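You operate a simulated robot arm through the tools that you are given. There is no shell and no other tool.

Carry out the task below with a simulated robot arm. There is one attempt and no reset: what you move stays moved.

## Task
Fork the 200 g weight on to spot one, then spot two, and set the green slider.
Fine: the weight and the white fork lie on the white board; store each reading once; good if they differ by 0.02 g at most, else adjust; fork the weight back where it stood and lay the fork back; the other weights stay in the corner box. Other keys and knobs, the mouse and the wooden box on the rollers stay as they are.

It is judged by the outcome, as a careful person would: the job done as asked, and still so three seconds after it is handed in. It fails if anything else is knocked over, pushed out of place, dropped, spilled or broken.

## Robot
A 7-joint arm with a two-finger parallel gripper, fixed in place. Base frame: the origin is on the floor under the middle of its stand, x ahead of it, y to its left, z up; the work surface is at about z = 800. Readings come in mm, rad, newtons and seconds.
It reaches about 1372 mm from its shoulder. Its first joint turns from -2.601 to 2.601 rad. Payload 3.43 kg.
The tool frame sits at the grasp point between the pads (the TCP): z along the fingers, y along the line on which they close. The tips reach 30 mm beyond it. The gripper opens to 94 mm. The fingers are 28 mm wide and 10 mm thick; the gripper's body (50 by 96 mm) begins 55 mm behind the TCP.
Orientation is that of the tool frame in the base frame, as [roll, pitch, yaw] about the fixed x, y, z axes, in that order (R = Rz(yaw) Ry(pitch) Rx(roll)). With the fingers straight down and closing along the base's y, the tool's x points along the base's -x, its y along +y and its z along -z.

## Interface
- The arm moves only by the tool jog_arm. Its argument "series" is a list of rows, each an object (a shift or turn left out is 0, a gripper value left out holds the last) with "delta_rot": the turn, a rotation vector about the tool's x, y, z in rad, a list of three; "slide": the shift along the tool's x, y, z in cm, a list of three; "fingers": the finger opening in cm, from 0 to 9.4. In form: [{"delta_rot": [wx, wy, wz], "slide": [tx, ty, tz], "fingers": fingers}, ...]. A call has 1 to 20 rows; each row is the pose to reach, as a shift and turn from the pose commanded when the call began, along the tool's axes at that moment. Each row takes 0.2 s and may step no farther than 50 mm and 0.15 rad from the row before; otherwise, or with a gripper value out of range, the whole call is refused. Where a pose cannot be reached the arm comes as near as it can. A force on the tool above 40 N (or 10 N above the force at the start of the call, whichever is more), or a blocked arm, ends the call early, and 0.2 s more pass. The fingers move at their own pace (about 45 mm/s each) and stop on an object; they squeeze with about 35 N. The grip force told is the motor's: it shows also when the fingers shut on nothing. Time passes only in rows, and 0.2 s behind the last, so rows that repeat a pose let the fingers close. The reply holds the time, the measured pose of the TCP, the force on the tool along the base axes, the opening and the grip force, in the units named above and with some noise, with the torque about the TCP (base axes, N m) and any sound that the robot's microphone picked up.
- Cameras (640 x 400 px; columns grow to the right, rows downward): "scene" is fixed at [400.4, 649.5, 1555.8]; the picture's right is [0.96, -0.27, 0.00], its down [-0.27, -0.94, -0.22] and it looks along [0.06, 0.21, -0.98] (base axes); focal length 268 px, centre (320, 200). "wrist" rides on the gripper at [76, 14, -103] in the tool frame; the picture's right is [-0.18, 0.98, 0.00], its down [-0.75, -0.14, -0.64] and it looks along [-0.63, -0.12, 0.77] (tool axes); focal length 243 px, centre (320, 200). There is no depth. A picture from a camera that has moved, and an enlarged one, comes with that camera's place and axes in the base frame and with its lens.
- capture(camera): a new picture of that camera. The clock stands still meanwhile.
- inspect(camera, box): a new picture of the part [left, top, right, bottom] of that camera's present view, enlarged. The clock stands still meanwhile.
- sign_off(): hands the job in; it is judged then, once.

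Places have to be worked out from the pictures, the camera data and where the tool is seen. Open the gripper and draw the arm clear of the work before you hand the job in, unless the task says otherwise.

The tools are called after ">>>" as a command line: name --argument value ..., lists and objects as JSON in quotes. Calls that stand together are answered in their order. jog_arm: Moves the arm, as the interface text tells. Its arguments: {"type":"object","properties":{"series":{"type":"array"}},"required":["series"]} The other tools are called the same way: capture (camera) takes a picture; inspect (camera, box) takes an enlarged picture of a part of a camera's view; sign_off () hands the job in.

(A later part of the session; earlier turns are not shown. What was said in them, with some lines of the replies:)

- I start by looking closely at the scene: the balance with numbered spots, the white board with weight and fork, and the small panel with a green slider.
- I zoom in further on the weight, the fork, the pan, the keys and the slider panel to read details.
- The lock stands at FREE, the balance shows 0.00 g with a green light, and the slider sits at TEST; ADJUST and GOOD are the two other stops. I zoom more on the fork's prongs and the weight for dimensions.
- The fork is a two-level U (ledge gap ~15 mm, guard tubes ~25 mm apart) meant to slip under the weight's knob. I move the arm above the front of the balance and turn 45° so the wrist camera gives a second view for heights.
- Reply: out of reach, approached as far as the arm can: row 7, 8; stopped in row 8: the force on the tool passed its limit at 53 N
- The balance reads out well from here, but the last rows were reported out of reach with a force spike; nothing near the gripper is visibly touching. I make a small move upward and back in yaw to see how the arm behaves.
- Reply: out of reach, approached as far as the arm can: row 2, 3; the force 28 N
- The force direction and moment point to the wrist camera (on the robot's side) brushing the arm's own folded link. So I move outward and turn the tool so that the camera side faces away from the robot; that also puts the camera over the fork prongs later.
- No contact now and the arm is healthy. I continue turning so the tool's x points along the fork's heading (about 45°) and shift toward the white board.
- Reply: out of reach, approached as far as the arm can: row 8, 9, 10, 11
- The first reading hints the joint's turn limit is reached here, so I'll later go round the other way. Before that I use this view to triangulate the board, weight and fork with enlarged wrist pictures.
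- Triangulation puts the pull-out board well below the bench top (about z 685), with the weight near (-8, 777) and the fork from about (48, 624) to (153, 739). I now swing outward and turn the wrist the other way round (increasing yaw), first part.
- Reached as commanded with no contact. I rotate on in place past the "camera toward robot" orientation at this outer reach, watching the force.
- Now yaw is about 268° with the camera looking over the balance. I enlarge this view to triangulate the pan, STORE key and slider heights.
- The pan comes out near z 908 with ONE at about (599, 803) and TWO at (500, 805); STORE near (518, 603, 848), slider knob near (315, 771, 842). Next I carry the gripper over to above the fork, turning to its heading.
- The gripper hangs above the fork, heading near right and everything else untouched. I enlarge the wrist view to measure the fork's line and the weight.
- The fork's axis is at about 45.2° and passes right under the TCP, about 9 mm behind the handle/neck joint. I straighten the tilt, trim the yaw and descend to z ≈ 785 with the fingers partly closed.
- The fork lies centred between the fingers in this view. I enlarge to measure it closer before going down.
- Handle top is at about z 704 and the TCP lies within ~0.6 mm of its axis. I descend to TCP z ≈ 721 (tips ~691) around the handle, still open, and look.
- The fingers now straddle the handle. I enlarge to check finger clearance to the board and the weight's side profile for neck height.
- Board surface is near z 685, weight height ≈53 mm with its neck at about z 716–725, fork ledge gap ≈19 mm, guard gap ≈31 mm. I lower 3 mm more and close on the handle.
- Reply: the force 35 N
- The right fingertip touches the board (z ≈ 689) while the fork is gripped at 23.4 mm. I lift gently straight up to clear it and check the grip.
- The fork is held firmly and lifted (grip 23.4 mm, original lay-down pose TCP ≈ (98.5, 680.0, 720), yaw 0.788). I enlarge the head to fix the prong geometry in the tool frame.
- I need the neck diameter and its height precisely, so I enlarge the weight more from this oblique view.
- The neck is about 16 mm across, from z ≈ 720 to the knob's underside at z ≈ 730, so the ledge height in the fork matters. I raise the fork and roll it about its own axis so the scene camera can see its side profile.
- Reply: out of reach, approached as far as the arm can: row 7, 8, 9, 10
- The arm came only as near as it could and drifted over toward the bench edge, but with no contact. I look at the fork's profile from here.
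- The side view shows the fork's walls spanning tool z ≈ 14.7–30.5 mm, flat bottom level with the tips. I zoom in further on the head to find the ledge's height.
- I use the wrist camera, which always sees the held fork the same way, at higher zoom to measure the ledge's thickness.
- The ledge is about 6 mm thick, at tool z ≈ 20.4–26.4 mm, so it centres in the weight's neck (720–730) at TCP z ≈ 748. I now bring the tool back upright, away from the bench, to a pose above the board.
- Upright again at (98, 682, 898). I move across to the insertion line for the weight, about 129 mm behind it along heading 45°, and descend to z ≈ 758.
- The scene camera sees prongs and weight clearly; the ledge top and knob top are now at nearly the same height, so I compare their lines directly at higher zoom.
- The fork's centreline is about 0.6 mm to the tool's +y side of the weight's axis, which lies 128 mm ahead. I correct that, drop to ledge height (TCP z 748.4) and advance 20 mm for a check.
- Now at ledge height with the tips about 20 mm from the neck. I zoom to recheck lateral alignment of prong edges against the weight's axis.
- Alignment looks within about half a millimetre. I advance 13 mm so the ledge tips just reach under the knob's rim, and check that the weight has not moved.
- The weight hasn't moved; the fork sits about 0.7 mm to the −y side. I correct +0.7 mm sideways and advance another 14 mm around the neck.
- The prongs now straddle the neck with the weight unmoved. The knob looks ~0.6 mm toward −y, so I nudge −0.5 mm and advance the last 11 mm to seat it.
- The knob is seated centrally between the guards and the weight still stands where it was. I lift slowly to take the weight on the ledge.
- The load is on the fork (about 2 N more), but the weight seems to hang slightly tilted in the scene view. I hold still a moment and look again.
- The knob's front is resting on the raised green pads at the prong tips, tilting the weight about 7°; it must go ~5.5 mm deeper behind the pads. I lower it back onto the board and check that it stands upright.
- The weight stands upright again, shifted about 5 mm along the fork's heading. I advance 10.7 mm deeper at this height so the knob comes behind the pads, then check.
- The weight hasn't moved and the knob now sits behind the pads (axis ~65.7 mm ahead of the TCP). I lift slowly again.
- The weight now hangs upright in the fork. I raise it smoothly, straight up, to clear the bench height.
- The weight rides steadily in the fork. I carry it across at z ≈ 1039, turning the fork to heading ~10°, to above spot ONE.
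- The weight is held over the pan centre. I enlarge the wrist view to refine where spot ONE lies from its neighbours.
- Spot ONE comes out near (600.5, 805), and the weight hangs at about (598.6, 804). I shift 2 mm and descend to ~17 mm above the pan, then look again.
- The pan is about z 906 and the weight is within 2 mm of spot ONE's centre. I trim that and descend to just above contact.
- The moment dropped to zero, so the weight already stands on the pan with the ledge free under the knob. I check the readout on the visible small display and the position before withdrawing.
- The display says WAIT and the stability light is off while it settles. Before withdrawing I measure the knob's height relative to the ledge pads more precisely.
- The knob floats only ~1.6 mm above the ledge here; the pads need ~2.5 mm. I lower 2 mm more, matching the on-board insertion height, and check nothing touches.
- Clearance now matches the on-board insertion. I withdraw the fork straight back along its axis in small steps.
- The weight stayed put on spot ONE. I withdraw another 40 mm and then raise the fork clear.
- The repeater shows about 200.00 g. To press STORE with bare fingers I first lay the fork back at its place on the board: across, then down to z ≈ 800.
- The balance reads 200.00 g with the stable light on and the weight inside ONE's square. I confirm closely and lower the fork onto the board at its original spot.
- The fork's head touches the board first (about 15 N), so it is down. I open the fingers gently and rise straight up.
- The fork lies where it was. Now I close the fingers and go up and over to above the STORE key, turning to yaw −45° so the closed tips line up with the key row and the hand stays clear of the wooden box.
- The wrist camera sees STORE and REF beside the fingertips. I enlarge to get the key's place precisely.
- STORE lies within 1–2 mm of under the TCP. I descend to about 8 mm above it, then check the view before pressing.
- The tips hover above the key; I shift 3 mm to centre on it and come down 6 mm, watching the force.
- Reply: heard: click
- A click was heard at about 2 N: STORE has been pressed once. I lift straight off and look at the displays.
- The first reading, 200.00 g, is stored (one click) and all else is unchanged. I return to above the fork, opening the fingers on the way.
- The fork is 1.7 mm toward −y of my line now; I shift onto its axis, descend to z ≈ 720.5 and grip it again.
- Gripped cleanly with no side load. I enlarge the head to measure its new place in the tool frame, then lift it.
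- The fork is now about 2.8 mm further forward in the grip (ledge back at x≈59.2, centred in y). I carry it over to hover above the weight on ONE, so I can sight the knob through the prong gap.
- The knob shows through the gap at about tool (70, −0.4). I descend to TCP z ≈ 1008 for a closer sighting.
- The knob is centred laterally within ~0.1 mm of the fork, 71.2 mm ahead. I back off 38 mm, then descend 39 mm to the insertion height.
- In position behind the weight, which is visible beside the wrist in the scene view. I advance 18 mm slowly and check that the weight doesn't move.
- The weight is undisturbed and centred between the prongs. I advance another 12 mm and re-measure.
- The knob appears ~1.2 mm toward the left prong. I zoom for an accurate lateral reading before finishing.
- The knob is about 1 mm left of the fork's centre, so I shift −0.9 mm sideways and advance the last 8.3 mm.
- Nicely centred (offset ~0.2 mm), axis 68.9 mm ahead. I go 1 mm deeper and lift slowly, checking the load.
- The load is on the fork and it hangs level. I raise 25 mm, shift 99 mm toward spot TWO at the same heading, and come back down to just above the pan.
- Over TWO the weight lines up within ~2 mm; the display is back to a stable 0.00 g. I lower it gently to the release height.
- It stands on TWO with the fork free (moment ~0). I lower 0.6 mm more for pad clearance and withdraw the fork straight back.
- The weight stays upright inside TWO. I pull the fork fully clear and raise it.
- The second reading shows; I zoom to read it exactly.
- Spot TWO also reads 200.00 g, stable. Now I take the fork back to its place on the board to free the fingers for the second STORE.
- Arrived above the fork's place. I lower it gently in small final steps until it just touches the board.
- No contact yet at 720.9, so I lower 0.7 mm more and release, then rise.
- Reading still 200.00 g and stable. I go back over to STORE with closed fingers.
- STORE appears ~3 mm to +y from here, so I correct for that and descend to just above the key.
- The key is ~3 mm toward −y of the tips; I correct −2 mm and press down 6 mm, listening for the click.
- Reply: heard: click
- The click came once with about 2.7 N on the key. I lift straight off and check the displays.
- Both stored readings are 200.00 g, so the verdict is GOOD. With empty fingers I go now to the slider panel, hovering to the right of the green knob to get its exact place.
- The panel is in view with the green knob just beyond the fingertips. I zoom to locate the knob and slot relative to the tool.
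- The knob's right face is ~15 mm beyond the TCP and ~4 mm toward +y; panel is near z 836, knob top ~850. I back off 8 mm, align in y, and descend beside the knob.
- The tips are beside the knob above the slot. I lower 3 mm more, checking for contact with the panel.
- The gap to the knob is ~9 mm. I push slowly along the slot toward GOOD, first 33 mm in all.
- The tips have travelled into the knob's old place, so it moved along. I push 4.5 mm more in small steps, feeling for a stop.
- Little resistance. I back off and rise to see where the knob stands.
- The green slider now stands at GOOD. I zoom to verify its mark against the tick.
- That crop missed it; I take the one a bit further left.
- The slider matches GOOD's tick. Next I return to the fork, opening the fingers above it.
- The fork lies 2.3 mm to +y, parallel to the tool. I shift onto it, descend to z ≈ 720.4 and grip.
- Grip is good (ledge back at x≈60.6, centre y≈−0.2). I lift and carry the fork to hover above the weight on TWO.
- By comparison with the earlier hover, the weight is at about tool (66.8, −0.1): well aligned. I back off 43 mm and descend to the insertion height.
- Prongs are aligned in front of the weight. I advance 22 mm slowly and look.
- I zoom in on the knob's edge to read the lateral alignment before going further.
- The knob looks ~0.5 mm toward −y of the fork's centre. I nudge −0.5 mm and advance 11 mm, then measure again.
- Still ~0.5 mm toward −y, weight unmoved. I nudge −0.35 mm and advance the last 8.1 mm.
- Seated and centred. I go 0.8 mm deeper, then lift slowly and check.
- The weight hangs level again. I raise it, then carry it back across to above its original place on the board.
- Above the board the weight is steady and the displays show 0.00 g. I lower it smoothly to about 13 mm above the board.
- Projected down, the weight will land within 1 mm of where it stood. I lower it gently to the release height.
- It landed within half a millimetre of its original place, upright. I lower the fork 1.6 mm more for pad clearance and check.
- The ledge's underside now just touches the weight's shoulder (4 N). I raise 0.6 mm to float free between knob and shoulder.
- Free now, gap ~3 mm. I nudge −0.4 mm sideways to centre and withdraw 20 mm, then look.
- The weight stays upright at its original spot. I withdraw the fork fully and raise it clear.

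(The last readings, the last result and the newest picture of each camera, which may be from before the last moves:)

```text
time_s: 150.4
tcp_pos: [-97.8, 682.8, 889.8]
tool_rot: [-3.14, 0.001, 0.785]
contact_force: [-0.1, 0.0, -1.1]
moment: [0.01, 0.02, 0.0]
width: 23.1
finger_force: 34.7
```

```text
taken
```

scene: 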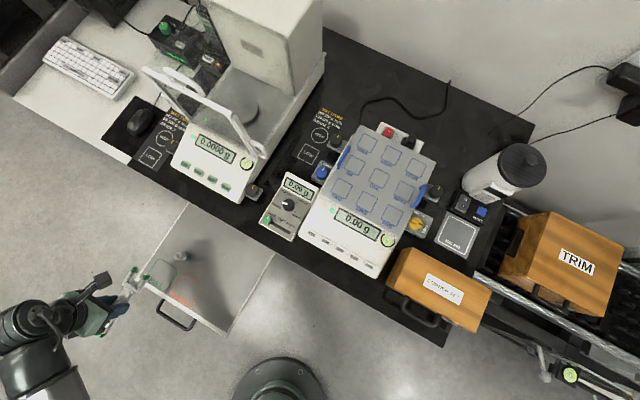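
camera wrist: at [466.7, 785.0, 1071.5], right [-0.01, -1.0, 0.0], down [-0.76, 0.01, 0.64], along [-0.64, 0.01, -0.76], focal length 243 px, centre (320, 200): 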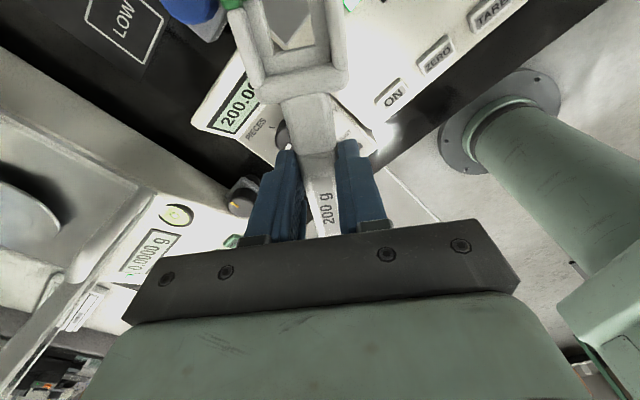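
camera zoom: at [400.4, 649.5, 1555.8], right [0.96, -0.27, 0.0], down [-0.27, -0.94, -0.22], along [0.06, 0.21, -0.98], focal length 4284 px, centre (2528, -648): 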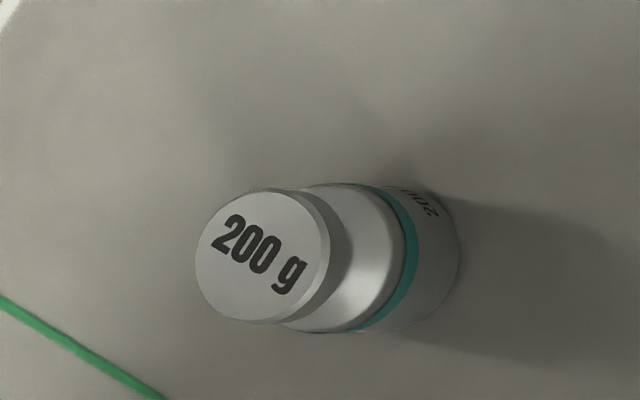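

The weight is back where it stood. Now I carry the fork over its own place and descend to just above the board.

>>> jog_arm --series '[{"slide": [2.2, 2.3, 0], "fingers": 1.5}, {"slide": [5.3, 5.6, 0], "fingers": 1.5}, {"slide": [8.4, 8.9, 0], "fingers": 1.5}, {"slide": [11.5, 12.2, 0], "fingers": 1.5}, {"slide": [13.26, 14.09, 0], "delta_rot": [0, 0, -0.003], "fingers": 1.5}, {"slide": [13.26, 14.09, 3], "delta_rot": [0, 0, -0.003], "fingers": 1.5}, {"slide": [13.26, 14.09, 7], "delta_rot": [0, 0, -0.003], "fingers": 1.5}, {"slide": [13.26, 14.09, 11], "delta_rot": [0, 0, -0.003], "fingers": 1.5}, {"slide": [13.26, 14.09, 14.5], "delta_rot": [0, 0, -0.003], "fingers": 1.5}, {"slide": [13.26, 14.09, 16.2], "delta_rot": [0, 0, -0.003], "fingers": 1.5}, {"slide": [13.26, 14.09, 16.6], "delta_rot": [0, 0, -0.003], "fingers": 1.5}, {"slide": [13.26, 14.09, 16.6], "delta_rot": [0, 0, -0.003], "fingers": 1.5}]'

>>> inspect --camera "scene" --box '[192, 240, 272, 310]'

```text
time_s: 153.0
tcp_pos: [94.2, 677.0, 721.7]
tool_rot: [-3.141, 0.001, 0.789]
contact_force: [0.6, -0.8, -0.2]
moment: [-0.03, -0.02, 0.02]
width: 22.9
finger_force: 35.0
```

```text
5.71 times, centred on (232, 275) of scene
camera zoom: at [400.4, 649.5, 1555.8], right [0.96, -0.27, 0.0], down [-0.27, -0.94, -0.22], along [0.06, 0.21, -0.98], focal length 1530 px, centre (823, -229)
```

zoom: 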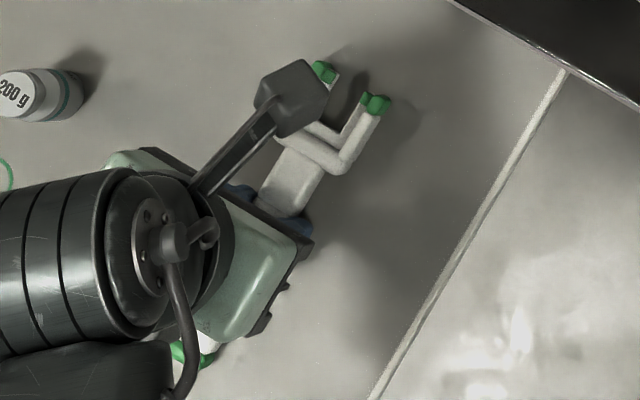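

The prong tips match the original picture's place. I lower the last 1.3 mm and release, then rise.

>>> jog_arm --series '[{"slide": [0, 0, 0.06], "fingers": 1.5}, {"slide": [0, 0, 0.13], "fingers": 1.5}, {"slide": [0, 0, 0.13], "fingers": 2.6}, {"slide": [0, 0, 0.13], "fingers": 3.6}, {"slide": [0, 0, 0.13], "fingers": 4.6}, {"slide": [0, 0, 0.13], "fingers": 4.6}, {"slide": [0, 0, -1.5], "fingers": 4.6}, {"slide": [0, 0, -4.5], "fingers": 4.6}, {"slide": [0, 0, -9], "fingers": 4.6}, {"slide": [0, 0, -13.5], "fingers": 4.6}, {"slide": [0, 0, -18], "fingers": 6}, {"slide": [0, 0, -22.5], "fingers": 6}, {"slide": [0, 0, -27], "fingers": 6}, {"slide": [0, 0, -27], "fingers": 6}]'

>>> capture --camera "wrist"

>>> capture --camera "scene"

```text
time_s: 156.0
tcp_pos: [96.7, 676.5, 991.8]
tool_rot: [-3.14, 0.003, 0.789]
contact_force: [0.0, 1.0, -0.1]
moment: [-0.01, -0.01, 0.03]
width: 59.9
finger_force: 0.1
```

```text
taken
camera wrist: at [160.2, 720.9, 1093.9], right [0.57, -0.82, 0.0], down [-0.63, -0.44, 0.64], along [-0.53, -0.36, -0.77], focal length 243 px, centre (320, 200)
```

wrist: 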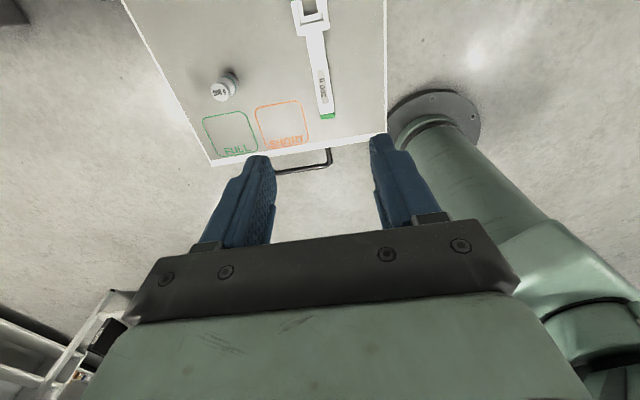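

```text
taken
```

scene: 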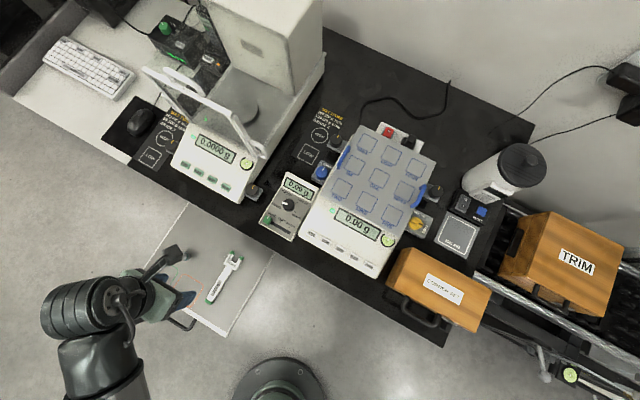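

The fork lies in its place and the fingers are open. I draw the arm clear to the side and up, then do a full final check.

>>> jog_arm --series '[{"slide": [0, 0, -4], "fingers": 6}, {"slide": [-3.5, -2.2, -7], "fingers": 6}, {"slide": [-7.1, -4.5, -9], "fingers": 6}, {"slide": [-10.7, -6.8, -10.8], "fingers": 6}, {"slide": [-14.3, -9.0, -10.8], "fingers": 6}, {"slide": [-17.8, -11.3, -10.8], "fingers": 6}, {"slide": [-21.4, -13.5, -10.8], "fingers": 6}, {"slide": [-21.4, -13.5, -10.8], "fingers": 6}]'

>>> capture --camera "scene"

>>> inspect --camera "scene" --box '[120, 200, 290, 340]'

>>> inspect --camera "scene" --box '[240, 110, 480, 290]'

>>> inspect --camera "scene" --box '[255, 165, 335, 245]'

>>> inspect --camera "scene" --box '[192, 240, 272, 310]'

```text
refused: row 2 steps farther than a row can; nothing moved
```

```text
taken
```

scene: 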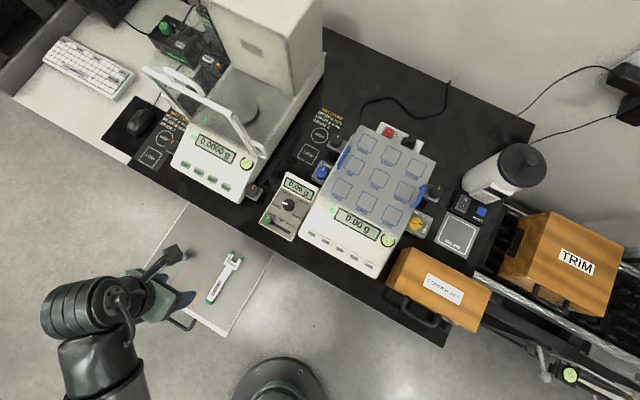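

```text
2.86 times, centred on (205, 270) of scene
camera zoom: at [400.4, 649.5, 1555.8], right [0.96, -0.27, 0.0], down [-0.27, -0.94, -0.22], along [0.06, 0.21, -0.98], focal length 765 px, centre (649, 0)
```

zoom: 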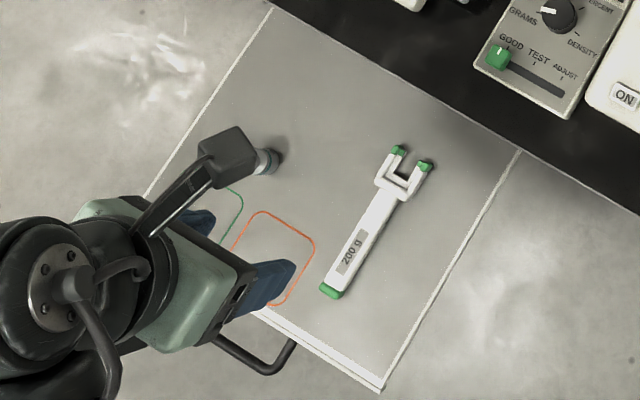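

```text
2.22 times, centred on (360, 200) of scene
camera zoom: at [400.4, 649.5, 1555.8], right [0.96, -0.27, 0.0], down [-0.27, -0.94, -0.22], along [0.06, 0.21, -0.98], focal length 595 px, centre (231, 200)
```

zoom: 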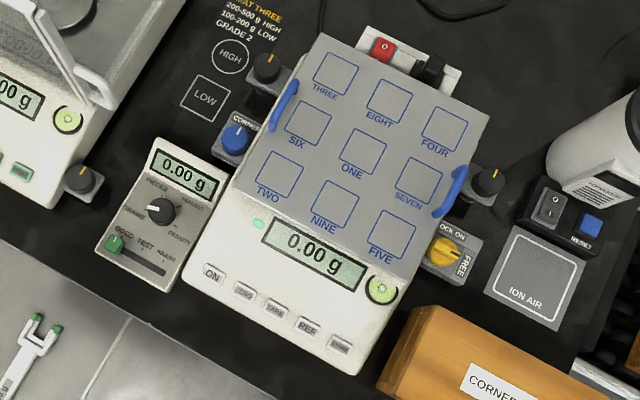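

```text
5.00 times, centred on (295, 205) of scene
camera zoom: at [400.4, 649.5, 1555.8], right [0.96, -0.27, 0.0], down [-0.27, -0.94, -0.22], along [0.06, 0.21, -0.98], focal length 1339 px, centre (445, 175)
```

zoom: 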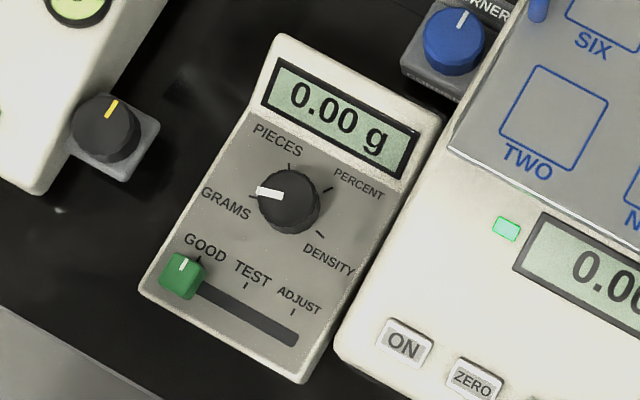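

```text
5.71 times, centred on (232, 275) of scene
camera zoom: at [400.4, 649.5, 1555.8], right [0.96, -0.27, 0.0], down [-0.27, -0.94, -0.22], along [0.06, 0.21, -0.98], focal length 1530 px, centre (823, -229)
```

zoom: 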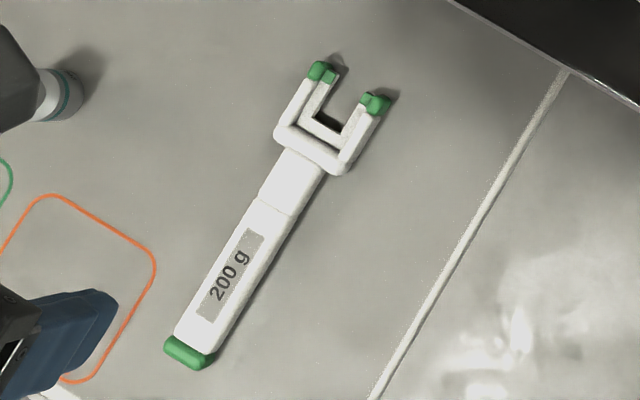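

That retreat was refused for one step being slightly too long; nothing moved. The pictures show fork, slider and displays as wanted, so I retreat again with shorter steps.

>>> jog_arm --series '[{"slide": [0, 0, -3.5], "fingers": 6}, {"slide": [-2.5, -1.6, -6.5], "fingers": 6}, {"slide": [-5.6, -3.5, -8.8], "fingers": 6}, {"slide": [-9.0, -5.7, -10.4], "fingers": 6}, {"slide": [-12.6, -8.0, -10.8], "fingers": 6}, {"slide": [-16.2, -10.2, -10.8], "fingers": 6}, {"slide": [-19.0, -12.0, -10.8], "fingers": 6}, {"slide": [-21.4, -13.5, -10.8], "fingers": 6}, {"slide": [-21.4, -13.5, -10.8], "fingers": 6}]'

>>> capture --camera "scene"

>>> inspect --camera "scene" --box '[172, 246, 192, 260]'

>>> inspect --camera "scene" --box '[120, 200, 290, 340]'

>>> inspect --camera "scene" --box '[100, 0, 340, 220]'

```text
time_s: 158.0
tcp_pos: [-149.8, 621.3, 1101.0]
tool_rot: [-3.14, 0.002, 0.79]
contact_force: [0.3, 0.9, 0.3]
moment: [0.02, -0.03, -0.03]
width: 59.9
finger_force: 0.0
```

```text
taken
```

scene: 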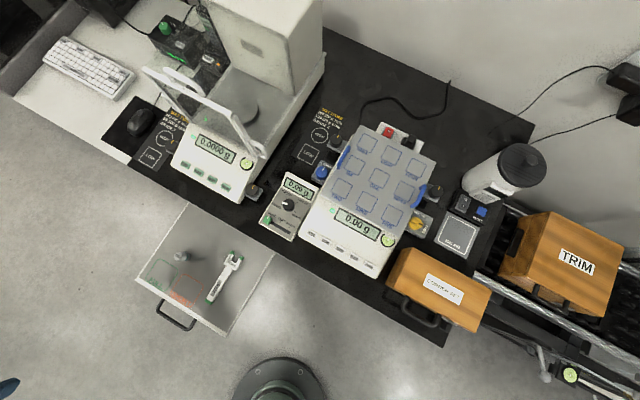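

```text
16.00 times, centred on (182, 253) of scene
camera zoom: at [400.4, 649.5, 1555.8], right [0.96, -0.27, 0.0], down [-0.27, -0.94, -0.22], along [0.06, 0.21, -0.98], focal length 4284 px, centre (2528, -648)
```

zoom: 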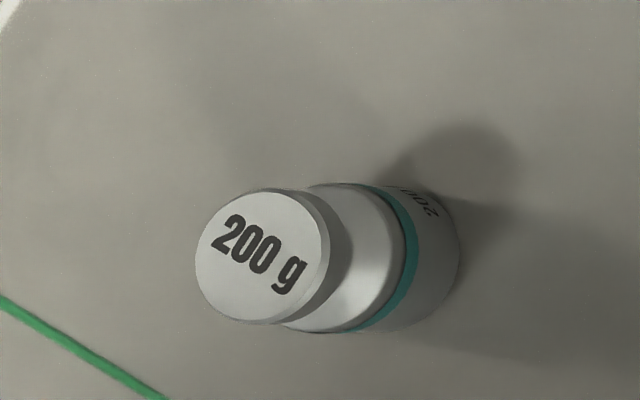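

```text
2.86 times, centred on (205, 270) of scene
camera zoom: at [400.4, 649.5, 1555.8], right [0.96, -0.27, 0.0], down [-0.27, -0.94, -0.22], along [0.06, 0.21, -0.98], focal length 765 px, centre (649, 0)
```

zoom: 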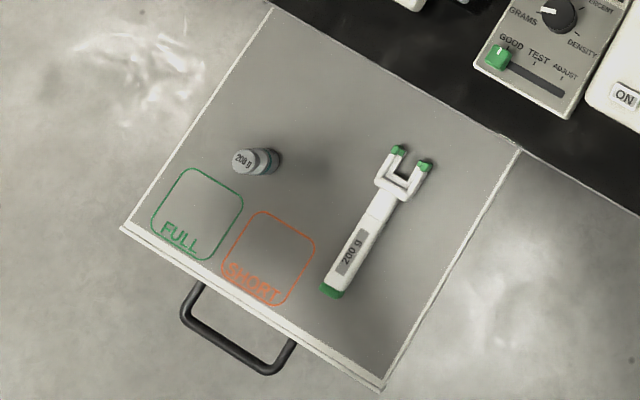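

```text
1.82 times, centred on (220, 110) of scene
camera zoom: at [400.4, 649.5, 1555.8], right [0.96, -0.27, 0.0], down [-0.27, -0.94, -0.22], along [0.06, 0.21, -0.98], focal length 487 px, centre (502, 364)
```

zoom: 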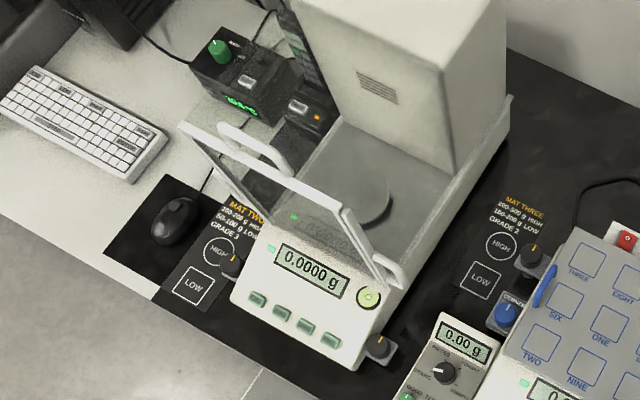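

Weight and fork are back where they lay, and both 200.00 g readings were stored once each. The slider stands at GOOD, the balance is back to 0.00 g, nothing else has moved, and the arm is clear with the gripper open. I hand the job in.

>>> sign_off

```text
The job is handed in.
```

I weighed the 200 g weight on spot one and then spot two, and both read 200.00 g. They don't differ, so the green slider is at GOOD.

- **Storing:** I pressed STORE once for each reading, with the display stable, and heard one click each time. The balance shows no memory indicator, so the clicks are the only sign the readings were stored.
- **Weight and fork:** The weight was only moved with the fork and stands within about 1 mm of where it was on the board. The fork lies back in its place.
- **Extra lift:** On the first pick-up the weight hung tilted because it wasn't fully seated in the fork. I set it back down, about 5 mm off its spot on the board, and seated it properly before carrying it.
- **Rest of the bench:** The balance is back at 0.00 g. Nothing else looks touched in the final pictures, and the other weights stayed in the corner box.
- **Arm:** Early on, the arm brushed its own linkage once, clear of the bench. It is now drawn clear of the work with the gripper open.
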